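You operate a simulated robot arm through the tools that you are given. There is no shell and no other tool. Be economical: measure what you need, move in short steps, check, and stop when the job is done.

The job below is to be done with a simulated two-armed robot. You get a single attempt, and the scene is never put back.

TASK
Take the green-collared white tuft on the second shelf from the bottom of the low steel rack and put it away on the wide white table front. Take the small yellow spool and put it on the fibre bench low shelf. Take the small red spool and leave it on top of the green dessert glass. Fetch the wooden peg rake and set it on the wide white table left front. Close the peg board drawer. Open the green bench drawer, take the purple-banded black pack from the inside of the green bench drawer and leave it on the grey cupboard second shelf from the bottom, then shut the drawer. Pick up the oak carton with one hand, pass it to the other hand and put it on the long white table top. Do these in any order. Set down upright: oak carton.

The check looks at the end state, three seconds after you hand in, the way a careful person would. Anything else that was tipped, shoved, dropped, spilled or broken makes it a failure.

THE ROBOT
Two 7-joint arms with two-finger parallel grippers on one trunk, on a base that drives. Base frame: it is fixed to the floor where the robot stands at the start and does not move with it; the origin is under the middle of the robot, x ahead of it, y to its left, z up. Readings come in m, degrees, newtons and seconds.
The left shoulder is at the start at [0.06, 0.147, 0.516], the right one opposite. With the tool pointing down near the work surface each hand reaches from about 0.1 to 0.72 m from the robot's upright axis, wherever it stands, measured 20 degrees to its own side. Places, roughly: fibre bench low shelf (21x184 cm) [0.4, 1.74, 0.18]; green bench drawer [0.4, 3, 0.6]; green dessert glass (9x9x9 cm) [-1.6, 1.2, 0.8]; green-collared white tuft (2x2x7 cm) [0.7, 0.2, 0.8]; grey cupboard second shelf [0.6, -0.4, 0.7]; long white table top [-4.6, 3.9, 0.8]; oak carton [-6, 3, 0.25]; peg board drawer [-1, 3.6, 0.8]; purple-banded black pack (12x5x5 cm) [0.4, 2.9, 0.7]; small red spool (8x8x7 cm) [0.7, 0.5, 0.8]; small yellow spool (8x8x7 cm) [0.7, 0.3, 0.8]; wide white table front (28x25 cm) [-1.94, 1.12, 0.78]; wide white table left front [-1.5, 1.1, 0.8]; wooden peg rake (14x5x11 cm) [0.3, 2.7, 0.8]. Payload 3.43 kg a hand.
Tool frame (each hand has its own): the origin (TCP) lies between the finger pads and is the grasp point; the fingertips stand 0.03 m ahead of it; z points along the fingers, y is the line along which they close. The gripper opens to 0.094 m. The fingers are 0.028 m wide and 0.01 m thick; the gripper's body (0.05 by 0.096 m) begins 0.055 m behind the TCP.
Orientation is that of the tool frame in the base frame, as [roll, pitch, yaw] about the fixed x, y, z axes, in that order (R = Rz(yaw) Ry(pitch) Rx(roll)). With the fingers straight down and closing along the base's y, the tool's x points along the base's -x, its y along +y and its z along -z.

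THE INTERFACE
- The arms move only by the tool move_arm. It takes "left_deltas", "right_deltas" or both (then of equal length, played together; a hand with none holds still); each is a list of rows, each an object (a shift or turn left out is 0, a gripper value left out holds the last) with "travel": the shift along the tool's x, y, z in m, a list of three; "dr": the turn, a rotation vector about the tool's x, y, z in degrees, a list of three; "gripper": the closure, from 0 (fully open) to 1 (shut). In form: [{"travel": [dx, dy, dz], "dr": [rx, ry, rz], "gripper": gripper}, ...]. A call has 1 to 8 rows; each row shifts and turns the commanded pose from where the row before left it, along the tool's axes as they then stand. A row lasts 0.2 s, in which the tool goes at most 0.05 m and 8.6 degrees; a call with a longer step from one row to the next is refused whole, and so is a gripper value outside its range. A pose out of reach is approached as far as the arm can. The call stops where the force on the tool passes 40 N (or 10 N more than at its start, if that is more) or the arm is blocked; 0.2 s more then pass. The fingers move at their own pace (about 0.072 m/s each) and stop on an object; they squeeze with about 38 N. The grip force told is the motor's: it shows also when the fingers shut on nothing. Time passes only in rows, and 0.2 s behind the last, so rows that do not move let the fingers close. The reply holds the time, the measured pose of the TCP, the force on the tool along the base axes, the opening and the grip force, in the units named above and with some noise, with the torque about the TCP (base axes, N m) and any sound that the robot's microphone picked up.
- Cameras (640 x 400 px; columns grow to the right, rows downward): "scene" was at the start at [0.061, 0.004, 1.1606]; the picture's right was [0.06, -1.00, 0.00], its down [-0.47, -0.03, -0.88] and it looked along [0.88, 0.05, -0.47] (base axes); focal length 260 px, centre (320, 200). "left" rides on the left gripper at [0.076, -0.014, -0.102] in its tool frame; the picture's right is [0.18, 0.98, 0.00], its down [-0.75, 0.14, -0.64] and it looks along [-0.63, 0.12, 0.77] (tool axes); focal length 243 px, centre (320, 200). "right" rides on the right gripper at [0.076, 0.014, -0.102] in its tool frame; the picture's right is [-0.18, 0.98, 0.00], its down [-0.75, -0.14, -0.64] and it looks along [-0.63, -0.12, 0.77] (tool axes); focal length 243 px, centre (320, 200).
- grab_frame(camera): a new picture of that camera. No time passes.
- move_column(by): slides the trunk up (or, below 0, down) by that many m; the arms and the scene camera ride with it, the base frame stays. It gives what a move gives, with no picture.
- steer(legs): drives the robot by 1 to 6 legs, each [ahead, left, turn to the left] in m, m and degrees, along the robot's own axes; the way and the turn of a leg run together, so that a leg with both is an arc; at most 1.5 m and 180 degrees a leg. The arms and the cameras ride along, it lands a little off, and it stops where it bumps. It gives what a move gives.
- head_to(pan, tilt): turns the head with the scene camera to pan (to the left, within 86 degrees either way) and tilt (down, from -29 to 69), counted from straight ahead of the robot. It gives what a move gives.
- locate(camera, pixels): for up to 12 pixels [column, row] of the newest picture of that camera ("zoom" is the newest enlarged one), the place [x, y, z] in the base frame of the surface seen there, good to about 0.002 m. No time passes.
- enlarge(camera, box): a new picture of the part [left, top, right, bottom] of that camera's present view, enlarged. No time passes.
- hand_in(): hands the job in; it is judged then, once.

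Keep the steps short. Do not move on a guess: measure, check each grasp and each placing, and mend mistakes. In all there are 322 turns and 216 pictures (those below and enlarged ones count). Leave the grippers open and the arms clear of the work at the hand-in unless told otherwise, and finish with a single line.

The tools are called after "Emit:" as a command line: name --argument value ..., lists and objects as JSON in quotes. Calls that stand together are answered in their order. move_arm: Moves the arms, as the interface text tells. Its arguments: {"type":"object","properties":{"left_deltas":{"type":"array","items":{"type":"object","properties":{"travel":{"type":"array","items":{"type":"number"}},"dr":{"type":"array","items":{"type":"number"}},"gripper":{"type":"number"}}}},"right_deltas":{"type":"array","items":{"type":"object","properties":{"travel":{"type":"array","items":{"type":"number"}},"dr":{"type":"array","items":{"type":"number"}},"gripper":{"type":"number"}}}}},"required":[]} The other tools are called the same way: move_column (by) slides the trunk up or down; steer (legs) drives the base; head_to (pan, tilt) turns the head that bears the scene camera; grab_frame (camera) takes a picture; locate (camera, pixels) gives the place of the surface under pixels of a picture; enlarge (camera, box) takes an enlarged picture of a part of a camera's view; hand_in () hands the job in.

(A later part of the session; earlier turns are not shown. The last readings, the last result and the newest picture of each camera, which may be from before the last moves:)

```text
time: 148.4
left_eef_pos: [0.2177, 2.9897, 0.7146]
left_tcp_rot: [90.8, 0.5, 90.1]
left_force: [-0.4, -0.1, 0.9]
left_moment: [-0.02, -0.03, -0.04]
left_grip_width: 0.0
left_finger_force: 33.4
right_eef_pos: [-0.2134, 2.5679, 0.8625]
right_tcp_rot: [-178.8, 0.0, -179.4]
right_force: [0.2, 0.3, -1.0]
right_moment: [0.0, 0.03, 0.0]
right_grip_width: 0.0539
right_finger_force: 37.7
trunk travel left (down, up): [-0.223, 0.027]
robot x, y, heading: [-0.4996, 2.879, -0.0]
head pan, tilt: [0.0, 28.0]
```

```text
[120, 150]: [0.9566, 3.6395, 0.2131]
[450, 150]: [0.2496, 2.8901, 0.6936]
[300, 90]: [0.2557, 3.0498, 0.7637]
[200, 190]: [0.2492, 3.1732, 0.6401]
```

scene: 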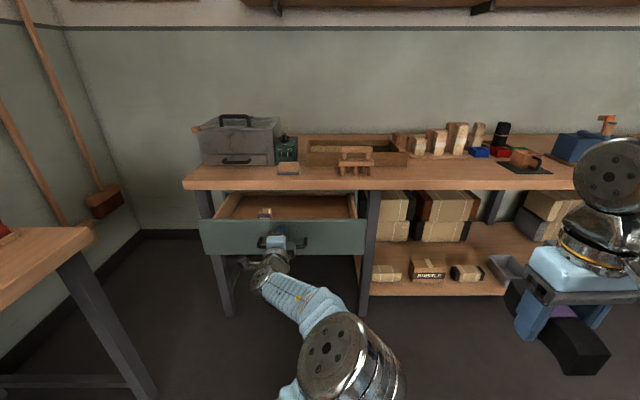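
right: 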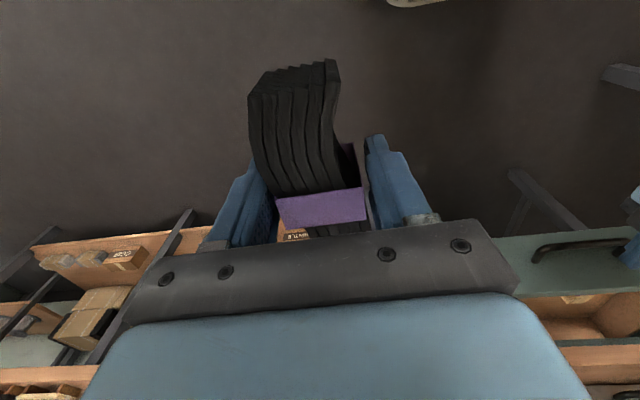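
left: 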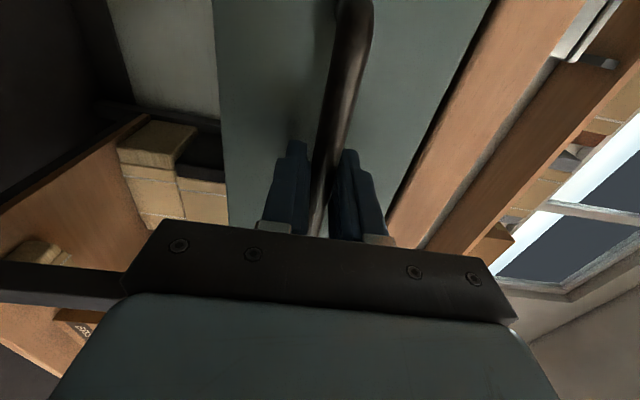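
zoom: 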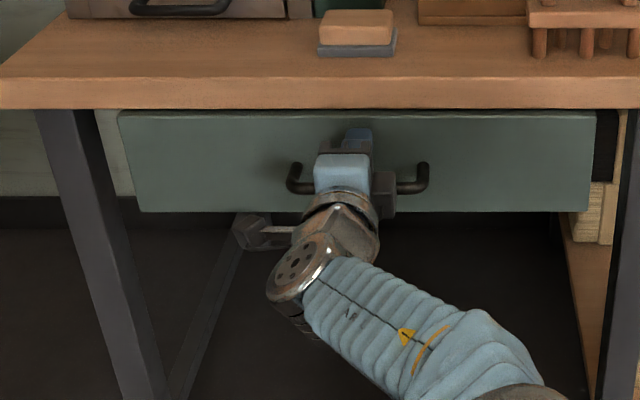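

Face at 0.249; originally 0.259. Pushing the last centimetre.

Emit:
move_arm --left_deltas '[{"travel": [0, 0, 0.005]}, {"travel": [0, 0, 0.004]}, {}, {"travel": [0, 0, 0.003]}, {}]'

Emit:
enlarge --camera "scene" --box '[160, 190, 380, 300]'

Emit:
locate --camera "zoom" --pixels '[[150, 150], [450, 150], [560, 150], [200, 190]]'

```text
time: 149.8
left_eef_pos: [0.2282, 2.9885, 0.713]
left_tcp_rot: [90.9, 0.6, 90.1]
left_force: [-20.0, 0.4, 1.2]
left_moment: [0.09, -0.19, 0.01]
left_grip_width: 0.0
left_finger_force: 33.4
right_eef_pos: [-0.2152, 2.5694, 0.8625]
right_tcp_rot: [-178.7, 0.1, -179.5]
right_force: [0.3, 1.1, -1.0]
right_moment: [0.0, 0.01, 0.02]
right_grip_width: 0.0539
right_finger_force: 38.1
trunk travel left (down, up): [-0.223, 0.027]
robot x, y, heading: [-0.5079, 2.8793, 0.1]
head pan, tilt: [0.0, 28.0]
stopped in row 5 (left hand): the force on the tool passed its limit at 41 N (the readings are from after the stop); the commanded pose is now the measured one
```

```text
2.91 times, centred on (270, 245) of scene
```

zoom: 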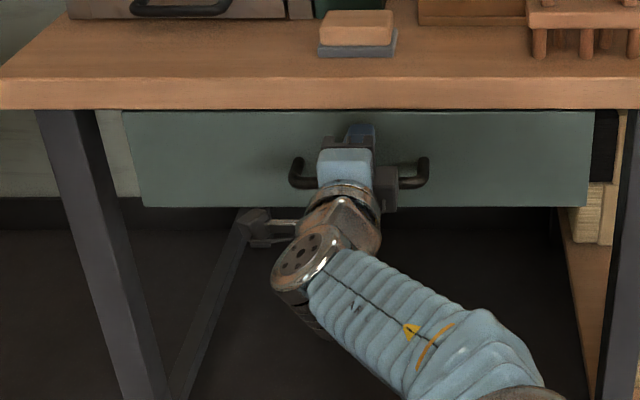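

```text
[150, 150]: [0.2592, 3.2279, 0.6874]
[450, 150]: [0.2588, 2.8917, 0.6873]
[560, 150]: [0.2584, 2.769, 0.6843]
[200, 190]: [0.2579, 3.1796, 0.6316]
```

Drawer is shut (face back at 0.259). Backing off and returning the left hand to the downward pose.

Emit:
steer --legs '[[-0.22, 0, 0]]'

Emit:
move_arm --left_deltas '[{"travel": [0, 0.04, 0], "gripper": 0}, {"travel": [0.01, 0.045, -0.01]}, {"travel": [0.02, 0.04, -0.02]}, {"travel": [0.02, 0.04, -0.02]}, {"travel": [0.02, 0.04, -0.02]}, {"travel": [0.02, 0.035, -0.02]}, {"travel": [0, 0, -0.03]}]'

Emit:
move_arm --left_deltas '[{"dr": [0, 0, -8.5]}, {"dr": [0, 0, -8.5]}, {"dr": [0, 0, -8.5]}, {"dr": [0, 0, -8.5]}, {"dr": [0, 0, -8.5]}, {"dr": [0, 0, -8.5]}, {"dr": [0, 0, -8.5]}, {"dr": [0, 0, -8.5]}]'

Emit:
move_arm --left_deltas '[{"dr": [0, 0, -8.5]}, {"dr": [0, 0, -8.5]}, {"dr": [0, 0, -5.5]}, {"dr": [0, 8.5, 0]}, {"dr": [0, 8.5, 0]}, {"dr": [0, 8.5, 0]}, {"dr": [0, 8.5, 0]}, {"dr": [0, 8.5, 0]}]'

```text
time: 151.5
left_eef_pos: [0.0141, 2.9845, 0.7122]
left_tcp_rot: [90.8, 0.5, 89.6]
left_force: [0.3, -0.2, -0.1]
left_moment: [0.04, 0.01, -0.01]
left_grip_width: 0.0
left_finger_force: 32.8
right_eef_pos: [-0.4326, 2.5672, 0.8629]
right_tcp_rot: [-178.9, 0.0, -180.0]
right_force: [0.4, -0.3, -1.3]
right_moment: [0.03, 0.0, 0.02]
right_grip_width: 0.0535
right_finger_force: 37.8
trunk travel left (down, up): [-0.223, 0.027]
robot x, y, heading: [-0.7165, 2.8741, -0.5]
head pan, tilt: [0.0, 28.0]
```

```text
time: 153.1
left_eef_pos: [-0.1031, 3.0759, 0.952]
left_tcp_rot: [90.9, 0.6, 89.7]
left_force: [0.3, -0.3, 0.1]
left_moment: [-0.01, 0.01, 0.0]
left_grip_width: 0.0944
left_finger_force: 0.1
right_eef_pos: [-0.4333, 2.5665, 0.8631]
right_tcp_rot: [-178.8, 0.0, -179.8]
right_force: [-0.5, -0.7, -1.6]
right_moment: [-0.03, 0.01, -0.01]
right_grip_width: 0.0539
right_finger_force: 38.1
trunk travel left (down, up): [-0.223, 0.027]
robot x, y, heading: [-0.7172, 2.8799, -0.7]
head pan, tilt: [0.0, 28.0]
```

```text
time: 154.9
left_eef_pos: [-0.102, 3.0775, 0.9536]
left_tcp_rot: [92.5, 68.7, 91.9]
left_force: [0.4, 0.0, -0.3]
left_moment: [-0.02, 0.02, 0.01]
left_grip_width: 0.094
left_finger_force: 0.2
right_eef_pos: [-0.4322, 2.5675, 0.8629]
right_tcp_rot: [-178.8, 0.0, -179.9]
right_force: [0.0, -0.4, -0.3]
right_moment: [0.01, 0.01, -0.02]
right_grip_width: 0.0537
right_finger_force: 38.1
trunk travel left (down, up): [-0.223, 0.027]
robot x, y, heading: [-0.7185, 2.8838, -0.4]
head pan, tilt: [0.0, 28.0]
```

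```text
time: 156.7
left_eef_pos: [-0.102, 3.0771, 0.9521]
left_tcp_rot: [-178.4, 46.7, -179.1]
left_force: [-0.6, -0.3, 0.6]
left_moment: [-0.01, 0.01, 0.01]
left_grip_width: 0.0939
left_finger_force: 0.1
right_eef_pos: [-0.4322, 2.566, 0.8629]
right_tcp_rot: [-178.9, 0.0, -179.9]
right_force: [-0.5, -0.1, -0.8]
right_moment: [0.01, -0.05, 0.01]
right_grip_width: 0.0537
right_finger_force: 38.0
trunk travel left (down, up): [-0.223, 0.027]
robot x, y, heading: [-0.7184, 2.8788, -0.6]
head pan, tilt: [0.0, 28.0]
```

Emit:
move_arm --left_deltas '[{"dr": [0, 6.7, 0]}, {"dr": [0, 6.7, 0]}, {"dr": [0, 6.7, 0]}, {"dr": [0, 6.7, 0]}, {"travel": [0.042, 0, -0.0154]}, {"travel": [0.042, 0, -0.0154]}, {"travel": [0.042, 0, -0.0154]}]'

Emit:
steer --legs '[[0, -1.5, 0.5], [0, -1.45, 0]]'

Emit:
head_to --pan -20 --tilt 22

Emit:
grab_frame --camera "scene"

```text
time: 158.3
left_eef_pos: [-0.2291, 3.0802, 0.9175]
left_tcp_rot: [-178.7, 36.5, -179.6]
left_force: [0.2, 0.5, -0.4]
left_moment: [0.02, 0.02, 0.0]
left_grip_width: 0.0938
left_finger_force: 0.0
left hand out of reach, approached as far as the arm can: row 2, 3, 4
right_eef_pos: [-0.4328, 2.5676, 0.8625]
right_tcp_rot: [-178.8, 0.0, -180.0]
right_force: [-0.7, -0.1, -0.2]
right_moment: [0.01, 0.03, -0.01]
right_grip_width: 0.0538
right_finger_force: 37.7
trunk travel left (down, up): [-0.223, 0.027]
robot x, y, heading: [-0.7221, 2.8843, -0.4]
head pan, tilt: [0.0, 28.0]
```

```text
time: 172.5
left_eef_pos: [-0.2568, 0.1247, 0.9183]
left_tcp_rot: [-178.7, 36.6, 179.3]
left_force: [0.0, 0.0, -0.1]
left_moment: [-0.01, 0.01, -0.01]
left_grip_width: 0.0938
left_finger_force: 0.1
right_eef_pos: [-0.4709, -0.3839, 0.863]
right_tcp_rot: [-178.7, -0.1, 179.0]
right_force: [0.3, -0.5, -0.6]
right_moment: [0.02, 0.03, -0.01]
right_grip_width: 0.0538
right_finger_force: 37.7
trunk travel left (down, up): [-0.223, 0.027]
robot x, y, heading: [-0.753, -0.0718, -1.4]
head pan, tilt: [0.0, 28.0]
```

```text
time: 173.3
left_eef_pos: [-0.257, 0.1252, 0.9172]
left_tcp_rot: [-178.7, 36.6, 179.3]
left_force: [0.6, 0.8, -0.1]
left_moment: [0.02, -0.02, 0.03]
left_grip_width: 0.0937
left_finger_force: 0.1
right_eef_pos: [-0.4708, -0.383, 0.8619]
right_tcp_rot: [-178.8, 0.1, 178.9]
right_force: [0.5, -0.7, -1.3]
right_moment: [-0.05, 0.02, -0.02]
right_grip_width: 0.0536
right_finger_force: 38.4
trunk travel left (down, up): [-0.223, 0.027]
robot x, y, heading: [-0.7507, -0.0653, -1.6]
head pan, tilt: [-20.0, 22.0]
```

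```text
136 pictures are left
```

scene: 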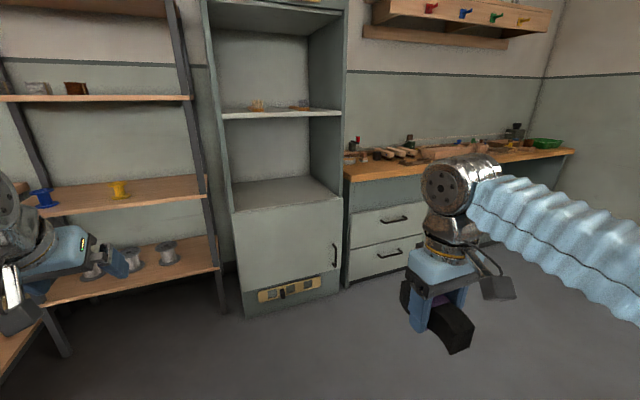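

Emit:
locate --camera "scene" --pixels '[[290, 190], [240, 205], [330, 200], [300, 180], [290, 113], [225, 117], [335, 114], [258, 107], [280, 240], [232, 160], [325, 150], [330, 185]]'

Emit:
enlarge --camera "scene" --box '[190, 60, 370, 310]'

```text
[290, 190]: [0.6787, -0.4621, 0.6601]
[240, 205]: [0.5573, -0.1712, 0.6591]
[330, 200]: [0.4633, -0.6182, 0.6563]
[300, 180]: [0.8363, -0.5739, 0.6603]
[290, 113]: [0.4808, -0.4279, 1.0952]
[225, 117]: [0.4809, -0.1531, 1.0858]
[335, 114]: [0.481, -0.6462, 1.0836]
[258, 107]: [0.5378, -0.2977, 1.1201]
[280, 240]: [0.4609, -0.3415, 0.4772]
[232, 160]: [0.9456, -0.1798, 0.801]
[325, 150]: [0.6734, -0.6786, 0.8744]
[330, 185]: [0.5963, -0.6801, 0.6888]
```

```text
1.60 times, centred on (280, 185) of scene
```

zoom: 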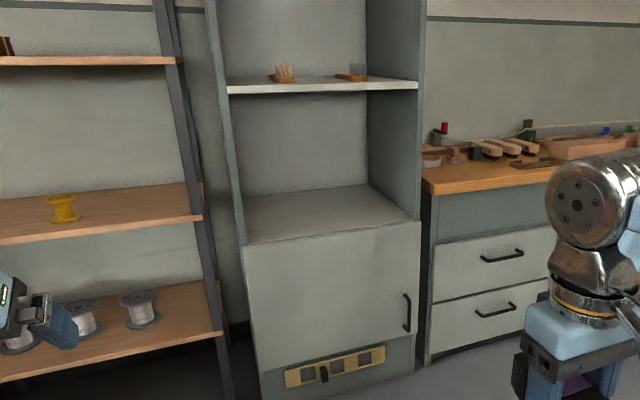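

The deck (second level, closed compartment below) is flat at z 0.660, x 0.46–0.95, y −0.12…−0.68. I'll draw the left hand in, then drive forward with the pack.

Emit:
move_arm --left_deltas '[{"travel": [0.03, 0, -0.02]}, {"travel": [0.035, 0, -0.025]}, {"travel": [0.035, 0, -0.025]}, {"travel": [0.03, 0, -0.02]}]'

Emit:
steer --legs '[[0.6, 0, 1.6]]'

Emit:
grab_frame --camera "scene"

```text
time: 174.3
left_eef_pos: [-0.417, 0.131, 0.9104]
left_tcp_rot: [-178.7, 36.5, 179.2]
left_force: [-0.1, 0.1, 0.3]
left_moment: [-0.05, 0.0, 0.02]
left_grip_width: 0.0942
left_finger_force: 0.0
right_eef_pos: [-0.4712, -0.3836, 0.8619]
right_tcp_rot: [-178.7, -0.1, 178.9]
right_force: [0.2, 0.5, -0.7]
right_moment: [0.02, 0.01, 0.0]
right_grip_width: 0.0537
right_finger_force: 37.9
trunk travel left (down, up): [-0.223, 0.027]
robot x, y, heading: [-0.7508, -0.0633, -1.7]
head pan, tilt: [-20.0, 22.0]
```

```text
time: 177.8
left_eef_pos: [0.182, 0.1409, 0.9106]
left_tcp_rot: [-178.7, 36.6, -178.2]
left_force: [0.8, 0.1, 0.5]
left_moment: [-0.03, -0.01, -0.02]
left_grip_width: 0.0943
left_finger_force: 0.1
right_eef_pos: [0.1486, -0.3758, 0.8633]
right_tcp_rot: [-178.9, 0.0, -178.6]
right_force: [1.5, 0.8, -0.6]
right_moment: [0.02, -0.02, 0.0]
right_grip_width: 0.0537
right_finger_force: 37.9
trunk travel left (down, up): [-0.223, 0.027]
robot x, y, heading: [-0.146, -0.0681, 0.7]
head pan, tilt: [-20.0, 22.0]
```

```text
134 pictures are left
```

scene: 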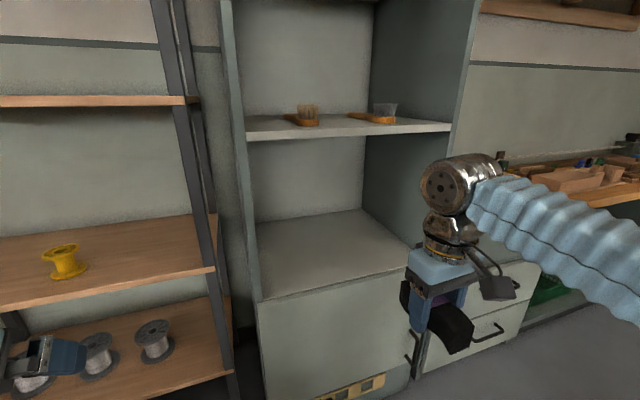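

Emit:
steer --legs '[[0.13, 0, -0.7]]'

Emit:
move_arm --right_deltas '[{"travel": [0, 0, 0.04]}, {"travel": [0, 0, 0.04]}, {"travel": [0, 0, 0.037]}, {"travel": [-0.04, 0.003, 0]}, {"travel": [-0.04, 0.003, 0]}, {"travel": [-0.04, 0.003, 0]}]'

Emit:
grab_frame --camera "scene"

```text
time: 179.0
left_eef_pos: [0.3126, 0.1368, 0.9102]
left_tcp_rot: [-178.7, 36.6, -178.9]
left_force: [-1.0, 0.3, -0.2]
left_moment: [-0.01, -0.02, -0.01]
left_grip_width: 0.0942
left_finger_force: 0.0
right_eef_pos: [0.272, -0.378, 0.865]
right_tcp_rot: [-178.9, 0.0, -179.3]
right_force: [0.1, -0.1, -1.9]
right_moment: [0.01, -0.02, -0.03]
right_grip_width: 0.0538
right_finger_force: 37.6
trunk travel left (down, up): [-0.223, 0.027]
robot x, y, heading: [-0.0144, -0.0723, 0.2]
head pan, tilt: [-20.0, 22.0]
```

```text
time: 180.4
left_eef_pos: [0.3128, 0.1358, 0.9111]
left_tcp_rot: [-178.7, 36.6, -179.1]
left_force: [-0.2, 0.1, 0.1]
left_moment: [0.02, -0.01, 0.02]
left_grip_width: 0.094
left_finger_force: 0.0
right_eef_pos: [0.3956, -0.3678, 0.7466]
right_tcp_rot: [-178.9, 0.0, -179.3]
right_force: [-0.9, 0.2, -0.6]
right_moment: [-0.03, 0.01, 0.01]
right_grip_width: 0.0536
right_finger_force: 38.0
trunk travel left (down, up): [-0.223, 0.027]
robot x, y, heading: [-0.0175, -0.0728, 0.3]
head pan, tilt: [-20.0, 22.0]
```

```text
133 pictures are left
```

scene: 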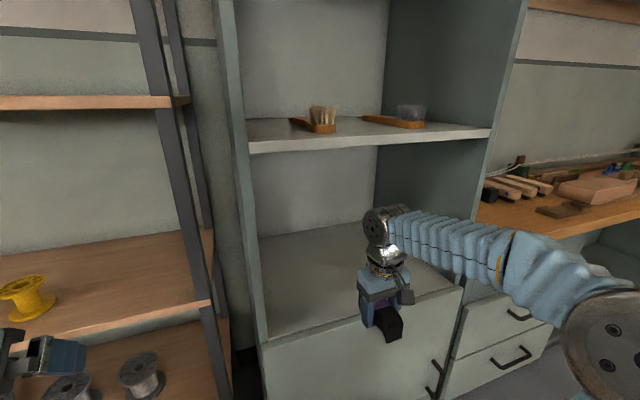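

Emit:
locate --camera "scene" --pixels '[[440, 240], [500, 255], [560, 290], [610, 330], [478, 210], [385, 225]]'

```text
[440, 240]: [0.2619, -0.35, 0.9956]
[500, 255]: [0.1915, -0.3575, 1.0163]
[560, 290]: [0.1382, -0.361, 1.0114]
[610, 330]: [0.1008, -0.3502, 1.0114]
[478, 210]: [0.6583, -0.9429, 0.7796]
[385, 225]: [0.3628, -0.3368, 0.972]
```

Forearm runs straight back at z≈1.0, below the shelf (1.08). Moving in another 0.18.

Emit:
move_arm --right_deltas '[{"travel": [-0.045, 0, 0]}, {"travel": [-0.045, 0, 0]}, {"travel": [-0.045, 0, 0]}, {"travel": [-0.045, 0, 0]}]'

Emit:
grab_frame --camera "right"

Emit:
grab_frame --camera "scene"

```text
time: 181.4
left_eef_pos: [0.3123, 0.1373, 0.9109]
left_tcp_rot: [-178.7, 36.5, -179.0]
left_force: [-0.9, -0.2, 0.1]
left_moment: [-0.01, 0.02, 0.01]
left_grip_width: 0.0941
left_finger_force: 0.0
right_eef_pos: [0.5746, -0.3671, 0.7451]
right_tcp_rot: [-178.8, 0.0, -179.2]
right_force: [-0.7, -0.4, -0.5]
right_moment: [0.03, 0.03, -0.01]
right_grip_width: 0.0539
right_finger_force: 38.2
trunk travel left (down, up): [-0.223, 0.027]
robot x, y, heading: [-0.0154, -0.0691, 0.1]
head pan, tilt: [-20.0, 22.0]
```

```text
132 pictures are left
```

right: 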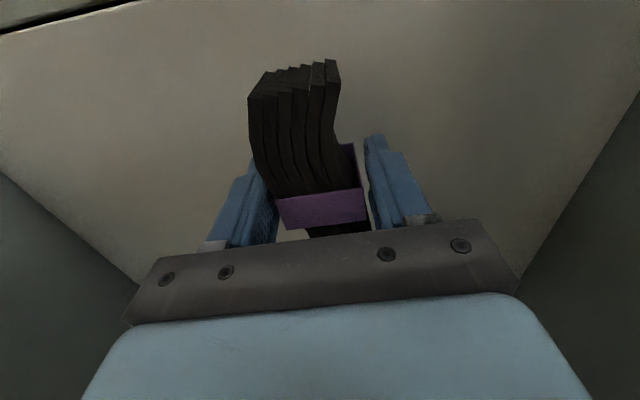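

```text
131 pictures are left
```

scene: 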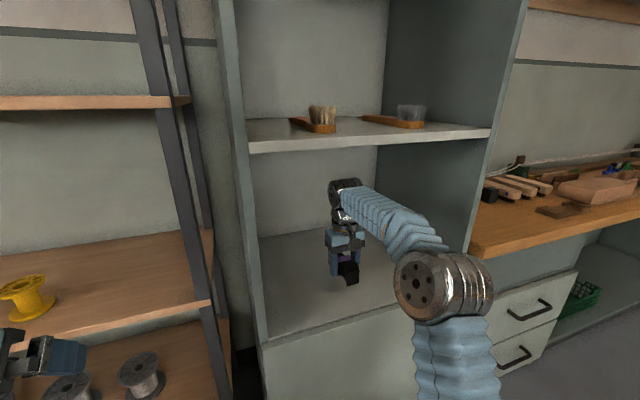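

Lowering onto the deck gently.

Emit:
move_arm --right_deltas '[{"travel": [0, 0, 0.03]}, {"travel": [0, 0, 0.012]}, {"travel": [0, 0, 0.003]}, {}]'

Emit:
locate --camera "scene" --pixels '[[310, 290], [380, 260]]'

```text
time: 182.4
left_eef_pos: [0.3126, 0.1379, 0.9113]
left_tcp_rot: [-178.8, 36.6, -178.9]
left_force: [-0.6, 0.2, -0.4]
left_moment: [0.01, 0.02, 0.02]
left_grip_width: 0.0939
left_finger_force: 0.0
right_eef_pos: [0.5726, -0.3678, 0.7012]
right_tcp_rot: [-178.9, 0.0, -179.4]
right_force: [-0.4, 0.4, -0.4]
right_moment: [-0.02, -0.02, -0.01]
right_grip_width: 0.0536
right_finger_force: 37.6
trunk travel left (down, up): [-0.223, 0.027]
robot x, y, heading: [-0.0157, -0.0725, 0.1]
head pan, tilt: [-20.0, 22.0]
```

```text
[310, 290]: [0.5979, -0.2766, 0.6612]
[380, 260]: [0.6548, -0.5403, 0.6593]
```

Emit:
move_arm --right_deltas '[{"travel": [0, 0, 0.002]}, {}, {"travel": [0, 0, 0.0015]}, {}, {"travel": [0, 0, 0.0015]}, {}]'

```text
time: 183.8
left_eef_pos: [0.3124, 0.1381, 0.9113]
left_tcp_rot: [-178.7, 36.6, -179.0]
left_force: [1.2, 0.3, -0.2]
left_moment: [0.01, 0.0, 0.02]
left_grip_width: 0.0938
left_finger_force: 0.0
right_eef_pos: [0.573, -0.3676, 0.6971]
right_tcp_rot: [-178.8, 0.0, -179.1]
right_force: [0.0, -0.1, -1.1]
right_moment: [-0.02, 0.03, -0.04]
right_grip_width: 0.0538
right_finger_force: 38.3
trunk travel left (down, up): [-0.223, 0.027]
robot x, y, heading: [-0.0196, -0.0704, 0.3]
head pan, tilt: [-20.0, 22.0]
```

Emit:
move_arm --right_deltas '[{"travel": [0, 0, 0.0015]}, {}, {"travel": [0, 0, 0.0015]}, {}]'

```text
time: 184.8
left_eef_pos: [0.3124, 0.1374, 0.9118]
left_tcp_rot: [-178.7, 36.5, -178.8]
left_force: [-0.4, -0.6, -0.2]
left_moment: [0.0, -0.03, 0.0]
left_grip_width: 0.0941
left_finger_force: 0.1
right_eef_pos: [0.5734, -0.3678, 0.6939]
right_tcp_rot: [-178.8, 0.1, -179.4]
right_force: [1.8, 0.4, 4.9]
right_moment: [0.15, -0.44, -0.05]
right_grip_width: 0.0538
right_finger_force: 38.3
trunk travel left (down, up): [-0.223, 0.027]
robot x, y, heading: [-0.0133, -0.0739, 0.2]
head pan, tilt: [-20.0, 22.0]
```

Contact (5 N up). Releasing and retracting upward, then out.

Emit:
move_arm --right_deltas '[{"gripper": 0}, {"gripper": 0}, {"gripper": 0}, {"travel": [0, 0, -0.03]}, {"travel": [0, 0, -0.03]}, {"travel": [0.045, 0, 0]}, {"travel": [0.045, 0, 0]}, {"travel": [0.045, 0, 0]}]'

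Emit:
move_arm --right_deltas '[{"travel": [0.045, 0, 0]}, {"travel": [0.045, 0, 0]}, {"travel": [0.045, 0, 0]}]'

Emit:
grab_frame --camera "scene"

```text
time: 186.6
left_eef_pos: [0.3121, 0.1388, 0.9104]
left_tcp_rot: [-178.7, 36.5, -178.9]
left_force: [1.1, 0.1, -0.9]
left_moment: [-0.02, 0.04, 0.01]
left_grip_width: 0.0938
left_finger_force: 0.1
right_eef_pos: [0.4392, -0.369, 0.7562]
right_tcp_rot: [-178.8, 0.0, -179.3]
right_force: [1.0, 0.2, -0.4]
right_moment: [0.01, 0.04, -0.01]
right_grip_width: 0.0943
right_finger_force: 0.0
trunk travel left (down, up): [-0.223, 0.027]
robot x, y, heading: [-0.02, -0.0714, 0.1]
head pan, tilt: [-20.0, 22.0]
```

```text
time: 187.4
left_eef_pos: [0.3129, 0.1382, 0.9102]
left_tcp_rot: [-178.6, 36.6, -178.9]
left_force: [0.1, 0.2, -0.7]
left_moment: [0.0, -0.03, -0.02]
left_grip_width: 0.094
left_finger_force: 0.1
right_eef_pos: [0.3023, -0.3707, 0.7534]
right_tcp_rot: [-178.8, 0.0, -179.2]
right_force: [-0.3, -0.4, 0.6]
right_moment: [0.01, 0.03, -0.01]
right_grip_width: 0.0939
right_finger_force: 0.1
trunk travel left (down, up): [-0.223, 0.027]
robot x, y, heading: [-0.0175, -0.0684, -0.1]
head pan, tilt: [-20.0, 22.0]
```

```text
130 pictures are left
```

scene: 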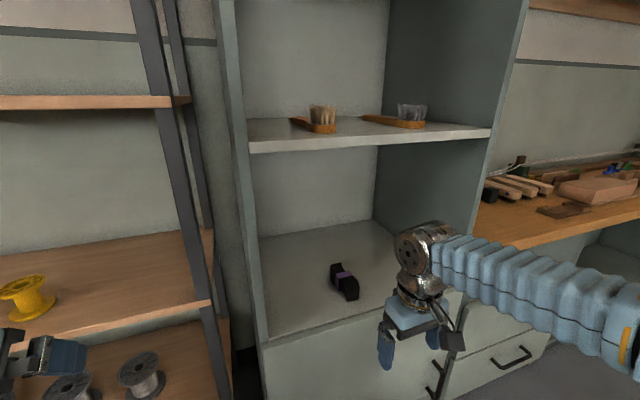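

Pack lies well on the deck. Next the yellow spool: raise the right hand, shift base to (≈0.05, 0.13), turn the left hand to 70°.

Emit:
move_arm --right_deltas '[{"travel": [0.01, 0, -0.045]}, {"travel": [0.01, 0, -0.045]}, {"travel": [0.01, 0, -0.045]}]' --left_deltas '[{"dr": [-1.3, 8.2, 0]}, {"dr": [0, 8.2, 0]}, {}]'

Emit:
steer --legs '[[0, 0.2, 0], [0.07, 0, 0]]'

Emit:
head_to --pan 15 --tilt 30

Emit:
grab_frame --camera "scene"

```text
time: 188.2
left_eef_pos: [0.3111, 0.1384, 0.9104]
left_tcp_rot: [179.9, 20.2, -179.0]
left_force: [0.9, 0.2, 0.5]
left_moment: [-0.05, 0.02, 0.02]
left_grip_width: 0.0942
left_finger_force: 0.0
right_eef_pos: [0.2733, -0.3677, 0.8904]
right_tcp_rot: [-178.8, 0.1, -179.3]
right_force: [0.0, 0.4, 0.2]
right_moment: [0.0, 0.0, 0.01]
right_grip_width: 0.0942
right_finger_force: 0.0
trunk travel left (down, up): [-0.223, 0.027]
robot x, y, heading: [-0.0124, -0.0674, 0.1]
head pan, tilt: [-20.0, 22.0]
```

```text
time: 190.5
left_eef_pos: [0.3813, 0.3458, 0.9103]
left_tcp_rot: [180.0, 20.2, -178.7]
left_force: [-0.4, 0.0, -1.0]
left_moment: [-0.01, 0.01, -0.02]
left_grip_width: 0.0942
left_finger_force: 0.1
right_eef_pos: [0.3449, -0.1601, 0.8896]
right_tcp_rot: [-178.8, 0.0, -179.0]
right_force: [-0.5, 0.8, 0.3]
right_moment: [-0.02, 0.0, 0.02]
right_grip_width: 0.094
right_finger_force: 0.0
trunk travel left (down, up): [-0.223, 0.027]
robot x, y, heading: [0.0523, 0.1379, 0.6]
head pan, tilt: [-20.0, 22.0]
```

```text
time: 191.5
left_eef_pos: [0.383, 0.3464, 0.9095]
left_tcp_rot: [180.0, 20.3, -178.8]
left_force: [-0.4, 0.2, 0.5]
left_moment: [-0.02, 0.0, 0.0]
left_grip_width: 0.0939
left_finger_force: 0.0
right_eef_pos: [0.3456, -0.1595, 0.8904]
right_tcp_rot: [-178.8, 0.0, -179.0]
right_force: [0.3, -0.3, 1.1]
right_moment: [0.02, -0.01, 0.02]
right_grip_width: 0.094
right_finger_force: 0.1
trunk travel left (down, up): [-0.223, 0.027]
robot x, y, heading: [0.0501, 0.1368, 0.3]
head pan, tilt: [15.0, 30.0]
```

```text
129 pictures are left
```

scene: 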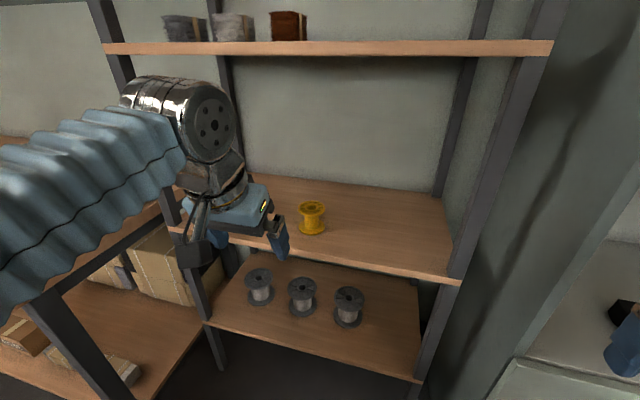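

Moving the left hand: lower to z 0.845, then in above the yellow spool.

Emit:
move_arm --left_deltas '[{"travel": [0.011, 0, 0.0303]}, {"travel": [0.011, 0, 0.0303]}, {"travel": [-0.0388, -0.0034, 0.0141]}, {"travel": [-0.0388, -0.0034, 0.0141]}, {"travel": [-0.0388, -0.0034, 0.0141]}, {"travel": [-0.0388, -0.0034, 0.0141]}, {"travel": [-0.0388, -0.0034, 0.0141]}, {"travel": [-0.0388, -0.0034, 0.0141]}]'

Emit:
grab_frame --camera "left"

```text
time: 193.3
left_eef_pos: [0.6303, 0.3318, 0.8457]
left_tcp_rot: [179.9, 20.2, -178.9]
left_force: [-0.4, -0.1, -0.2]
left_moment: [-0.03, 0.02, -0.01]
left_grip_width: 0.0941
left_finger_force: 0.1
right_eef_pos: [0.3456, -0.1597, 0.8887]
right_tcp_rot: [-178.8, 0.0, -178.9]
right_force: [0.6, 0.3, 0.1]
right_moment: [0.03, 0.0, 0.0]
right_grip_width: 0.0938
right_finger_force: 0.0
trunk travel left (down, up): [-0.223, 0.027]
robot x, y, heading: [0.0563, 0.1336, 0.4]
head pan, tilt: [15.0, 30.0]
```

```text
128 pictures are left
```

left: 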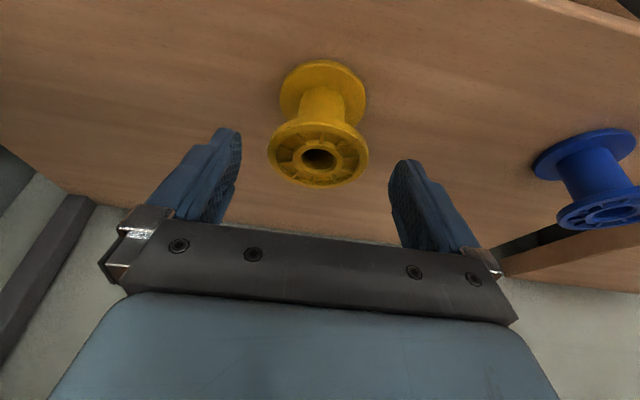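

Same geometry as with the red one. Descending and gripping.

Emit:
move_arm --left_deltas '[{"travel": [0.0006, 0, 0.037]}, {"travel": [0.0006, 0, 0.037]}, {"gripper": 1}, {"gripper": 1}, {"gripper": 1}]'

Emit:
move_arm --left_deltas '[{"travel": [-0.0086, 0, -0.0235]}, {"travel": [-0.0086, 0, -0.0235]}, {"travel": [0.0423, 0, -0.0154]}, {"travel": [0.0423, 0, -0.0154]}, {"travel": [0.0423, 0, -0.0154]}, {"travel": [0.0423, 0, -0.0154]}, {"travel": [0.0423, 0, -0.0154]}]'

Emit:
grab_frame --camera "left"

```text
time: 194.5
left_eef_pos: [0.6516, 0.3293, 0.7749]
left_tcp_rot: [-179.9, 20.1, -178.8]
left_force: [0.0, 0.4, -0.4]
left_moment: [0.02, 0.02, -0.01]
left_grip_width: 0.0751
left_finger_force: 38.4
right_eef_pos: [0.3451, -0.1599, 0.8894]
right_tcp_rot: [-178.9, 0.0, -178.9]
right_force: [0.3, -0.6, -0.3]
right_moment: [-0.03, 0.01, -0.01]
right_grip_width: 0.094
right_finger_force: 0.1
trunk travel left (down, up): [-0.223, 0.027]
robot x, y, heading: [0.0541, 0.1371, 0.4]
head pan, tilt: [15.0, 30.0]
```

```text
time: 196.1
left_eef_pos: [0.4298, 0.3272, 0.8233]
left_tcp_rot: [179.8, 20.1, -178.7]
left_force: [1.0, 0.5, -1.9]
left_moment: [-0.03, 0.01, 0.0]
left_grip_width: 0.0752
left_finger_force: 37.7
right_eef_pos: [0.3456, -0.1597, 0.8898]
right_tcp_rot: [-178.8, 0.0, -178.9]
right_force: [0.8, -0.2, -0.6]
right_moment: [-0.02, 0.01, 0.0]
right_grip_width: 0.094
right_finger_force: 0.1
trunk travel left (down, up): [-0.223, 0.027]
robot x, y, heading: [0.0544, 0.1368, 0.5]
head pan, tilt: [15.0, 30.0]
```

```text
127 pictures are left
```

left: 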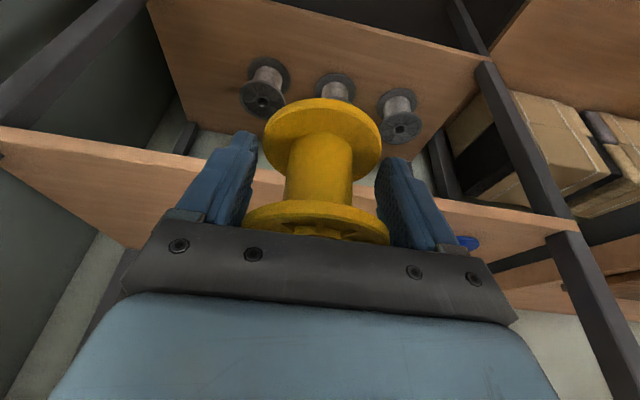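

Yellow held. Backing off and driving left to face the fibre bench's low shelf.

Emit:
steer --legs '[[-0.55, 0, -0.5], [0, 1.45, 0]]'

Emit:
head_to --pan 5 --tilt 40

Emit:
grab_frame --camera "scene"

```text
time: 206.1
left_eef_pos: [-0.1336, 1.7927, 0.8238]
left_tcp_rot: [-180.0, 20.1, -178.0]
left_force: [0.7, -0.2, -1.5]
left_moment: [-0.03, 0.0, -0.01]
left_grip_width: 0.0749
left_finger_force: 38.0
right_eef_pos: [-0.2113, 1.3053, 0.8908]
right_tcp_rot: [-178.8, 0.0, -178.3]
right_force: [-0.8, -0.4, -0.1]
right_moment: [-0.02, 0.01, 0.02]
right_grip_width: 0.0941
right_finger_force: 0.1
trunk travel left (down, up): [-0.223, 0.027]
robot x, y, heading: [-0.505, 1.5926, 1.2]
head pan, tilt: [15.0, 30.0]
```

```text
time: 206.8
left_eef_pos: [-0.1328, 1.793, 0.8229]
left_tcp_rot: [-179.9, 20.2, -178.0]
left_force: [-0.9, -0.3, -0.3]
left_moment: [0.0, 0.03, 0.01]
left_grip_width: 0.0752
left_finger_force: 37.8
right_eef_pos: [-0.2118, 1.3052, 0.8902]
right_tcp_rot: [-178.7, 0.0, -178.1]
right_force: [-1.2, 0.5, -0.5]
right_moment: [0.01, -0.03, 0.02]
right_grip_width: 0.0939
right_finger_force: 0.0
trunk travel left (down, up): [-0.223, 0.027]
robot x, y, heading: [-0.5061, 1.5921, 1.2]
head pan, tilt: [5.0, 40.0]
```

```text
126 pictures are left
```

scene: 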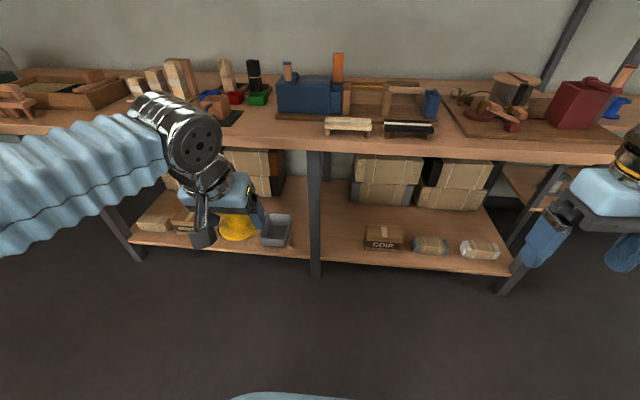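

Emit:
locate --camera "scene" --pixels '[[340, 240], [340, 220], [340, 255], [366, 240], [366, 250], [315, 240], [292, 235], [303, 225], [300, 250], [400, 250], [350, 205], [415, 248]]'

Emit:
enlarge --camera "scene" --box '[240, 130, 480, 290]'

```text
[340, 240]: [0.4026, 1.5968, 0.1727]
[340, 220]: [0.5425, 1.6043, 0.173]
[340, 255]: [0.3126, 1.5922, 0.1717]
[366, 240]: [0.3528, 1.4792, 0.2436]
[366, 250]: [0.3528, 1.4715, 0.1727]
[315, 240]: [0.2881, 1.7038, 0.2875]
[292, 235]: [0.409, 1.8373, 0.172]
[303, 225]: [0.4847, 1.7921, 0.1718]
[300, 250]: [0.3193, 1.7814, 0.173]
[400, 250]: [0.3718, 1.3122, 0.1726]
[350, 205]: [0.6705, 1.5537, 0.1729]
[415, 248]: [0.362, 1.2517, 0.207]
```

```text
2.50 times, centred on (360, 210) of scene
```

zoom: 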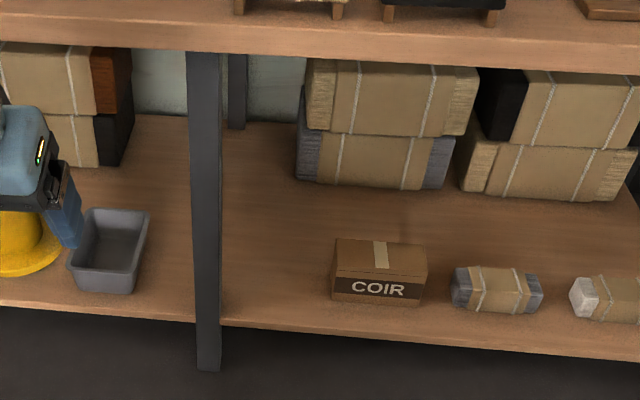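

Free spot on the low shelf: (0.39, 1.59, z 0.172) between the post (y 1.70) and the COIR box (y 1.48). I'll position the base, lower the trunk, and lower the left hand in front of the bench.

Emit:
steer --legs '[[0.12, -0.175, -1.2]]'

Emit:
move_column --by -0.21

Emit:
move_arm --left_deltas '[{"travel": [0.0137, 0, 0.0376]}, {"travel": [0.0137, 0, 0.0376]}, {"travel": [0.0137, 0, 0.0376]}, {"travel": [0.0137, 0, 0.0376]}, {"travel": [0.0137, 0, 0.0376]}]'

Emit:
grab_frame --camera "scene"

```text
time: 208.5
left_eef_pos: [-0.0046, 1.6109, 0.8247]
left_tcp_rot: [180.0, 20.2, -178.8]
left_force: [0.2, 0.2, -1.3]
left_moment: [-0.04, -0.02, 0.0]
left_grip_width: 0.0749
left_finger_force: 37.3
right_eef_pos: [-0.0933, 1.1252, 0.8898]
right_tcp_rot: [-178.8, 0.0, -179.2]
right_force: [-0.3, 0.3, -0.4]
right_moment: [-0.01, 0.0, 0.02]
right_grip_width: 0.0941
right_finger_force: 0.0
trunk travel left (down, up): [-0.223, 0.027]
robot x, y, heading: [-0.3841, 1.4189, 0.4]
head pan, tilt: [5.0, 40.0]
```

```text
time: 210.8
left_eef_pos: [-0.0053, 1.6113, 0.6139]
left_tcp_rot: [-179.9, 20.3, -178.9]
left_force: [0.2, 0.1, -2.0]
left_moment: [-0.03, 0.02, 0.01]
left_grip_width: 0.075
left_finger_force: 37.8
right_eef_pos: [-0.0916, 1.1245, 0.6804]
right_tcp_rot: [-178.8, 0.0, -179.2]
right_force: [-0.2, 0.9, -0.2]
right_moment: [-0.02, -0.02, -0.01]
right_grip_width: 0.0941
right_finger_force: 0.0
trunk travel left (down, up): [-0.013, 0.237]
robot x, y, heading: [-0.3817, 1.42, 0.1]
head pan, tilt: [5.0, 40.0]
```

```text
time: 211.9
left_eef_pos: [-0.004, 1.6118, 0.4143]
left_tcp_rot: [-180.0, 20.2, -178.9]
left_force: [0.4, -1.0, -1.6]
left_moment: [0.02, 0.03, -0.01]
left_grip_width: 0.0751
left_finger_force: 38.0
right_eef_pos: [-0.091, 1.1249, 0.6803]
right_tcp_rot: [-178.8, 0.0, -179.1]
right_force: [0.1, -0.2, 0.0]
right_moment: [-0.02, 0.0, 0.02]
right_grip_width: 0.094
right_finger_force: 0.1
trunk travel left (down, up): [-0.013, 0.237]
robot x, y, heading: [-0.3819, 1.4179, 0.1]
head pan, tilt: [5.0, 40.0]
```

```text
124 pictures are left
```

scene: 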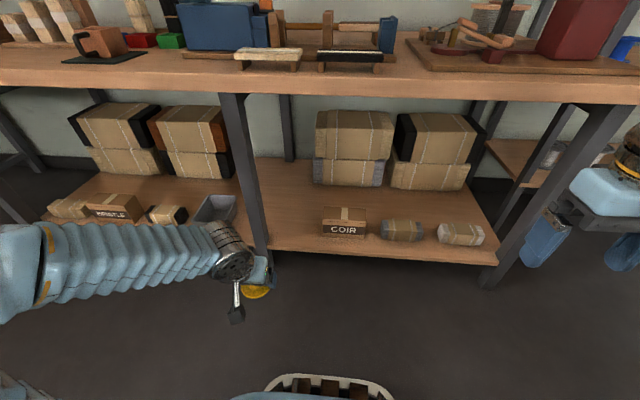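

Emit:
locate --camera "scene" --pixels '[[30, 270], [120, 250], [200, 245], [230, 255], [255, 200], [300, 240], [345, 215], [237, 120], [262, 240]]'

```text
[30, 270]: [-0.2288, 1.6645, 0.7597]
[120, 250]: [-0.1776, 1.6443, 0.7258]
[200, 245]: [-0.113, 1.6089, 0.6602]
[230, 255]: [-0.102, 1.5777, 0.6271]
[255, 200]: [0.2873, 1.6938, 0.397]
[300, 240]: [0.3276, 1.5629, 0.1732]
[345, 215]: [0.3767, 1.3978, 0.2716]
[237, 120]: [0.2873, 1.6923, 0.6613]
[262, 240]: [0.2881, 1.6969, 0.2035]
```

Forearm runs back and up, fine. Lowering to z 0.26, shifting to y 1.58, driving 0.2 m ahead.

Emit:
move_arm --left_deltas '[{"travel": [0.0133, -0.008, 0.0366]}, {"travel": [0.0133, -0.008, 0.0366]}, {"travel": [0.0133, -0.008, 0.0366]}, {"travel": [0.0133, -0.008, 0.0366]}]'

Emit:
steer --legs '[[0.2, 0, 0]]'

Emit:
grab_frame --camera "scene"

Emit:
grab_frame --camera "left"

```text
time: 212.9
left_eef_pos: [0.0035, 1.5769, 0.2566]
left_tcp_rot: [180.0, 20.1, -178.9]
left_force: [-0.6, 0.2, -0.5]
left_moment: [0.0, -0.02, -0.01]
left_grip_width: 0.0747
left_finger_force: 38.2
left hand out of reach, approached as far as the arm can: row 3
right_eef_pos: [-0.0917, 1.1249, 0.6795]
right_tcp_rot: [-178.8, 0.0, -179.1]
right_force: [-0.3, 0.3, 0.0]
right_moment: [0.0, -0.03, 0.01]
right_grip_width: 0.094
right_finger_force: 0.0
trunk travel left (down, up): [-0.013, 0.237]
robot x, y, heading: [-0.3827, 1.4225, 0.2]
head pan, tilt: [5.0, 40.0]
```

```text
time: 214.6
left_eef_pos: [0.2048, 1.5794, 0.2558]
left_tcp_rot: [179.9, 20.1, -178.9]
left_force: [-0.8, 0.1, -1.8]
left_moment: [-0.01, 0.0, -0.05]
left_grip_width: 0.0747
left_finger_force: 38.0
right_eef_pos: [0.1097, 1.127, 0.6802]
right_tcp_rot: [-178.8, 0.0, -179.1]
right_force: [0.3, -0.1, -0.4]
right_moment: [0.0, 0.06, 0.0]
right_grip_width: 0.094
right_finger_force: 0.0
trunk travel left (down, up): [-0.013, 0.237]
robot x, y, heading: [-0.181, 1.4236, 0.4]
head pan, tilt: [5.0, 40.0]
```

```text
123 pictures are left
```

scene: 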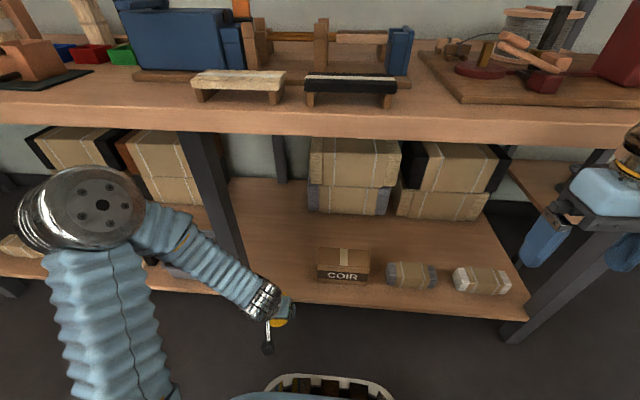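

```text
122 pictures are left
```

left: 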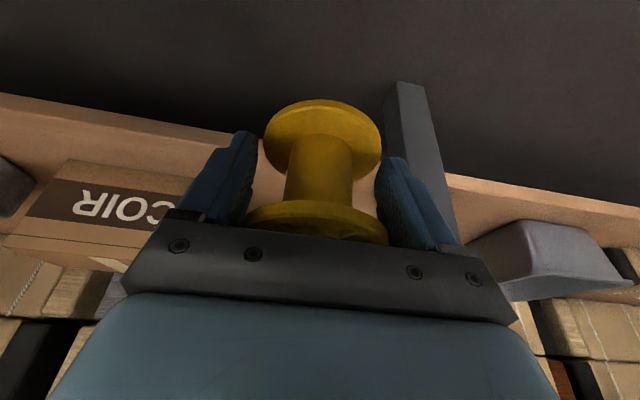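

Emit:
locate --camera "scene" --pixels '[[85, 200], [130, 190], [110, 180], [180, 240], [240, 285], [150, 130], [225, 120]]'

```text
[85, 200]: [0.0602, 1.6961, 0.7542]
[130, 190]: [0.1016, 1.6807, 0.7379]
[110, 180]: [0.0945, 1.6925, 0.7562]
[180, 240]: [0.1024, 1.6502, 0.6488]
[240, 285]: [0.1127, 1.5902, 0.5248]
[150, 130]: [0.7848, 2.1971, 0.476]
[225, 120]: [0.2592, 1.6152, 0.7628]
```

Elbow at (0.06, 1.70, 0.75), clear of the bench edge at 0.256. Extending the hand over the shelf.

Emit:
move_arm --left_deltas '[{"travel": [-0.0423, 0, 0.0154]}, {"travel": [-0.0423, 0, 0.0154]}, {"travel": [-0.0423, -0.001, 0.0154]}, {"travel": [-0.0423, -0.001, 0.0154]}]'

Emit:
grab_frame --camera "scene"

Emit:
grab_frame --camera "left"

```text
time: 215.6
left_eef_pos: [0.3816, 1.5819, 0.2541]
left_tcp_rot: [-180.0, 20.1, -179.0]
left_force: [1.1, 0.8, -1.0]
left_moment: [-0.02, 0.0, -0.04]
left_grip_width: 0.0746
left_finger_force: 38.1
right_eef_pos: [0.1089, 1.125, 0.6795]
right_tcp_rot: [-178.9, 0.0, -179.1]
right_force: [-1.4, -1.0, -0.6]
right_moment: [0.03, -0.02, -0.02]
right_grip_width: 0.0942
right_finger_force: 0.0
trunk travel left (down, up): [-0.013, 0.237]
robot x, y, heading: [-0.1779, 1.4234, 0.3]
head pan, tilt: [5.0, 40.0]
```

```text
121 pictures are left
```

scene: 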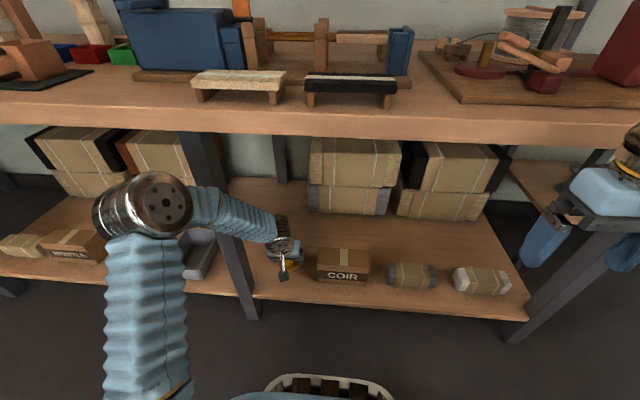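

```text
120 pictures are left
```

left: 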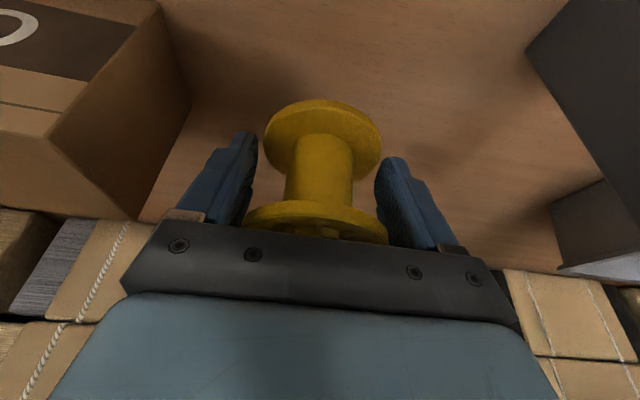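

Good clear spot. Lowering.

Emit:
move_arm --left_deltas '[{"travel": [0.0068, 0, 0.0188]}, {"travel": [0.0068, 0, 0.0188]}, {"travel": [0.001, 0, 0.0028]}, {}, {"travel": [0.0005, 0, 0.0014]}, {}, {"travel": [0.0005, 0, 0.0014]}, {}]'

```text
time: 217.3
left_eef_pos: [0.3842, 1.5803, 0.2114]
left_tcp_rot: [179.9, 20.1, -178.9]
left_force: [0.1, -0.9, -1.7]
left_moment: [0.0, 0.02, 0.01]
left_grip_width: 0.0749
left_finger_force: 38.5
right_eef_pos: [0.11, 1.126, 0.6802]
right_tcp_rot: [-178.8, 0.1, -179.1]
right_force: [0.0, -0.9, 0.2]
right_moment: [0.0, -0.04, -0.02]
right_grip_width: 0.0941
right_finger_force: 0.1
trunk travel left (down, up): [-0.013, 0.237]
robot x, y, heading: [-0.1797, 1.4197, 0.5]
head pan, tilt: [5.0, 40.0]
```

Emit:
move_arm --left_deltas '[{"travel": [0.0005, 0, 0.0014]}, {}, {"travel": [0.0005, 0, 0.0014]}, {}]'

```text
time: 218.3
left_eef_pos: [0.3834, 1.5798, 0.2075]
left_tcp_rot: [-179.9, 20.1, -178.8]
left_force: [-0.6, -0.2, 1.2]
left_moment: [-0.09, 0.04, -0.03]
left_grip_width: 0.0745
left_finger_force: 37.6
right_eef_pos: [0.1083, 1.1263, 0.68]
right_tcp_rot: [-178.8, 0.0, -179.1]
right_force: [-0.5, 0.4, -0.2]
right_moment: [0.02, 0.0, 0.01]
right_grip_width: 0.094
right_finger_force: 0.1
trunk travel left (down, up): [-0.013, 0.237]
robot x, y, heading: [-0.1803, 1.4254, 0.4]
head pan, tilt: [5.0, 40.0]
```

Touching. Releasing, lifting and withdrawing.

Emit:
move_arm --left_deltas '[{"gripper": 0.15}, {"gripper": 0}, {"gripper": 0}, {"travel": [-0.0068, 0, -0.0188]}, {"travel": [-0.0137, 0, -0.0376]}, {"travel": [0.0423, 0, -0.0154]}, {"travel": [0.0423, 0, -0.0154]}, {"travel": [0.0423, 0, -0.0154]}]'

Emit:
grab_frame --camera "left"

Emit:
steer --legs '[[-0.25, 0, 0]]'

Emit:
grab_frame --camera "scene"

```text
time: 220.2
left_eef_pos: [0.2499, 1.5787, 0.2698]
left_tcp_rot: [-179.9, 20.1, -178.7]
left_force: [0.0, 0.3, 0.2]
left_moment: [0.0, -0.01, 0.01]
left_grip_width: 0.094
left_finger_force: 0.1
right_eef_pos: [0.1102, 1.1259, 0.6804]
right_tcp_rot: [-178.8, -0.1, -179.1]
right_force: [0.5, -0.1, 0.8]
right_moment: [-0.02, -0.01, 0.0]
right_grip_width: 0.0942
right_finger_force: 0.1
trunk travel left (down, up): [-0.013, 0.237]
robot x, y, heading: [-0.1837, 1.4206, 0.0]
head pan, tilt: [5.0, 40.0]
```

```text
119 pictures are left
```

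left: 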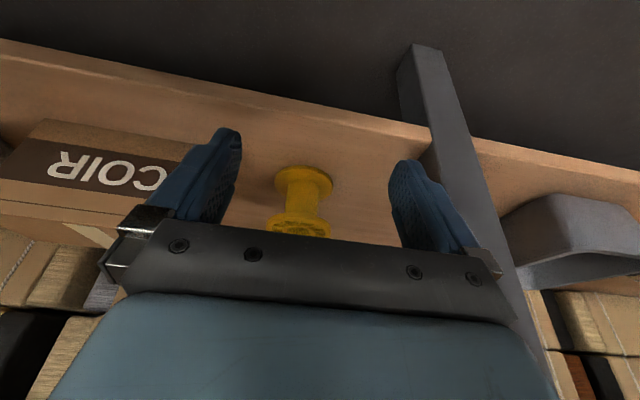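

```text
time: 222.0
left_eef_pos: [0.0021, 1.5767, 0.2698]
left_tcp_rot: [179.9, 20.0, -178.9]
left_force: [-0.2, -0.8, -0.7]
left_moment: [0.0, 0.01, -0.01]
left_grip_width: 0.0939
left_finger_force: 0.3
right_eef_pos: [-0.1384, 1.1238, 0.6785]
right_tcp_rot: [-178.7, -0.1, -179.2]
right_force: [0.6, 0.6, 0.0]
right_moment: [-0.01, 0.02, 0.02]
right_grip_width: 0.0941
right_finger_force: 0.1
trunk travel left (down, up): [-0.013, 0.237]
robot x, y, heading: [-0.4263, 1.4202, 0.2]
head pan, tilt: [5.0, 40.0]
```

```text
118 pictures are left
```

scene: 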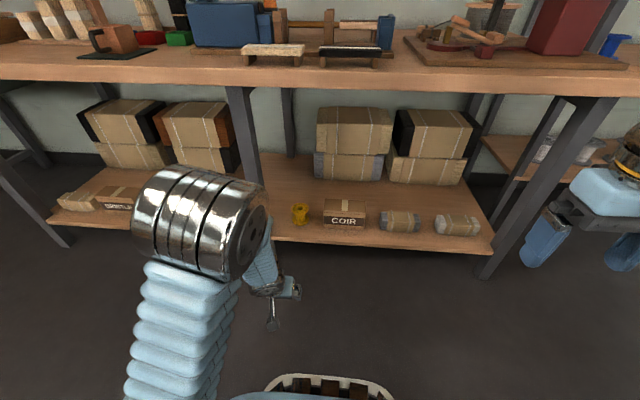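

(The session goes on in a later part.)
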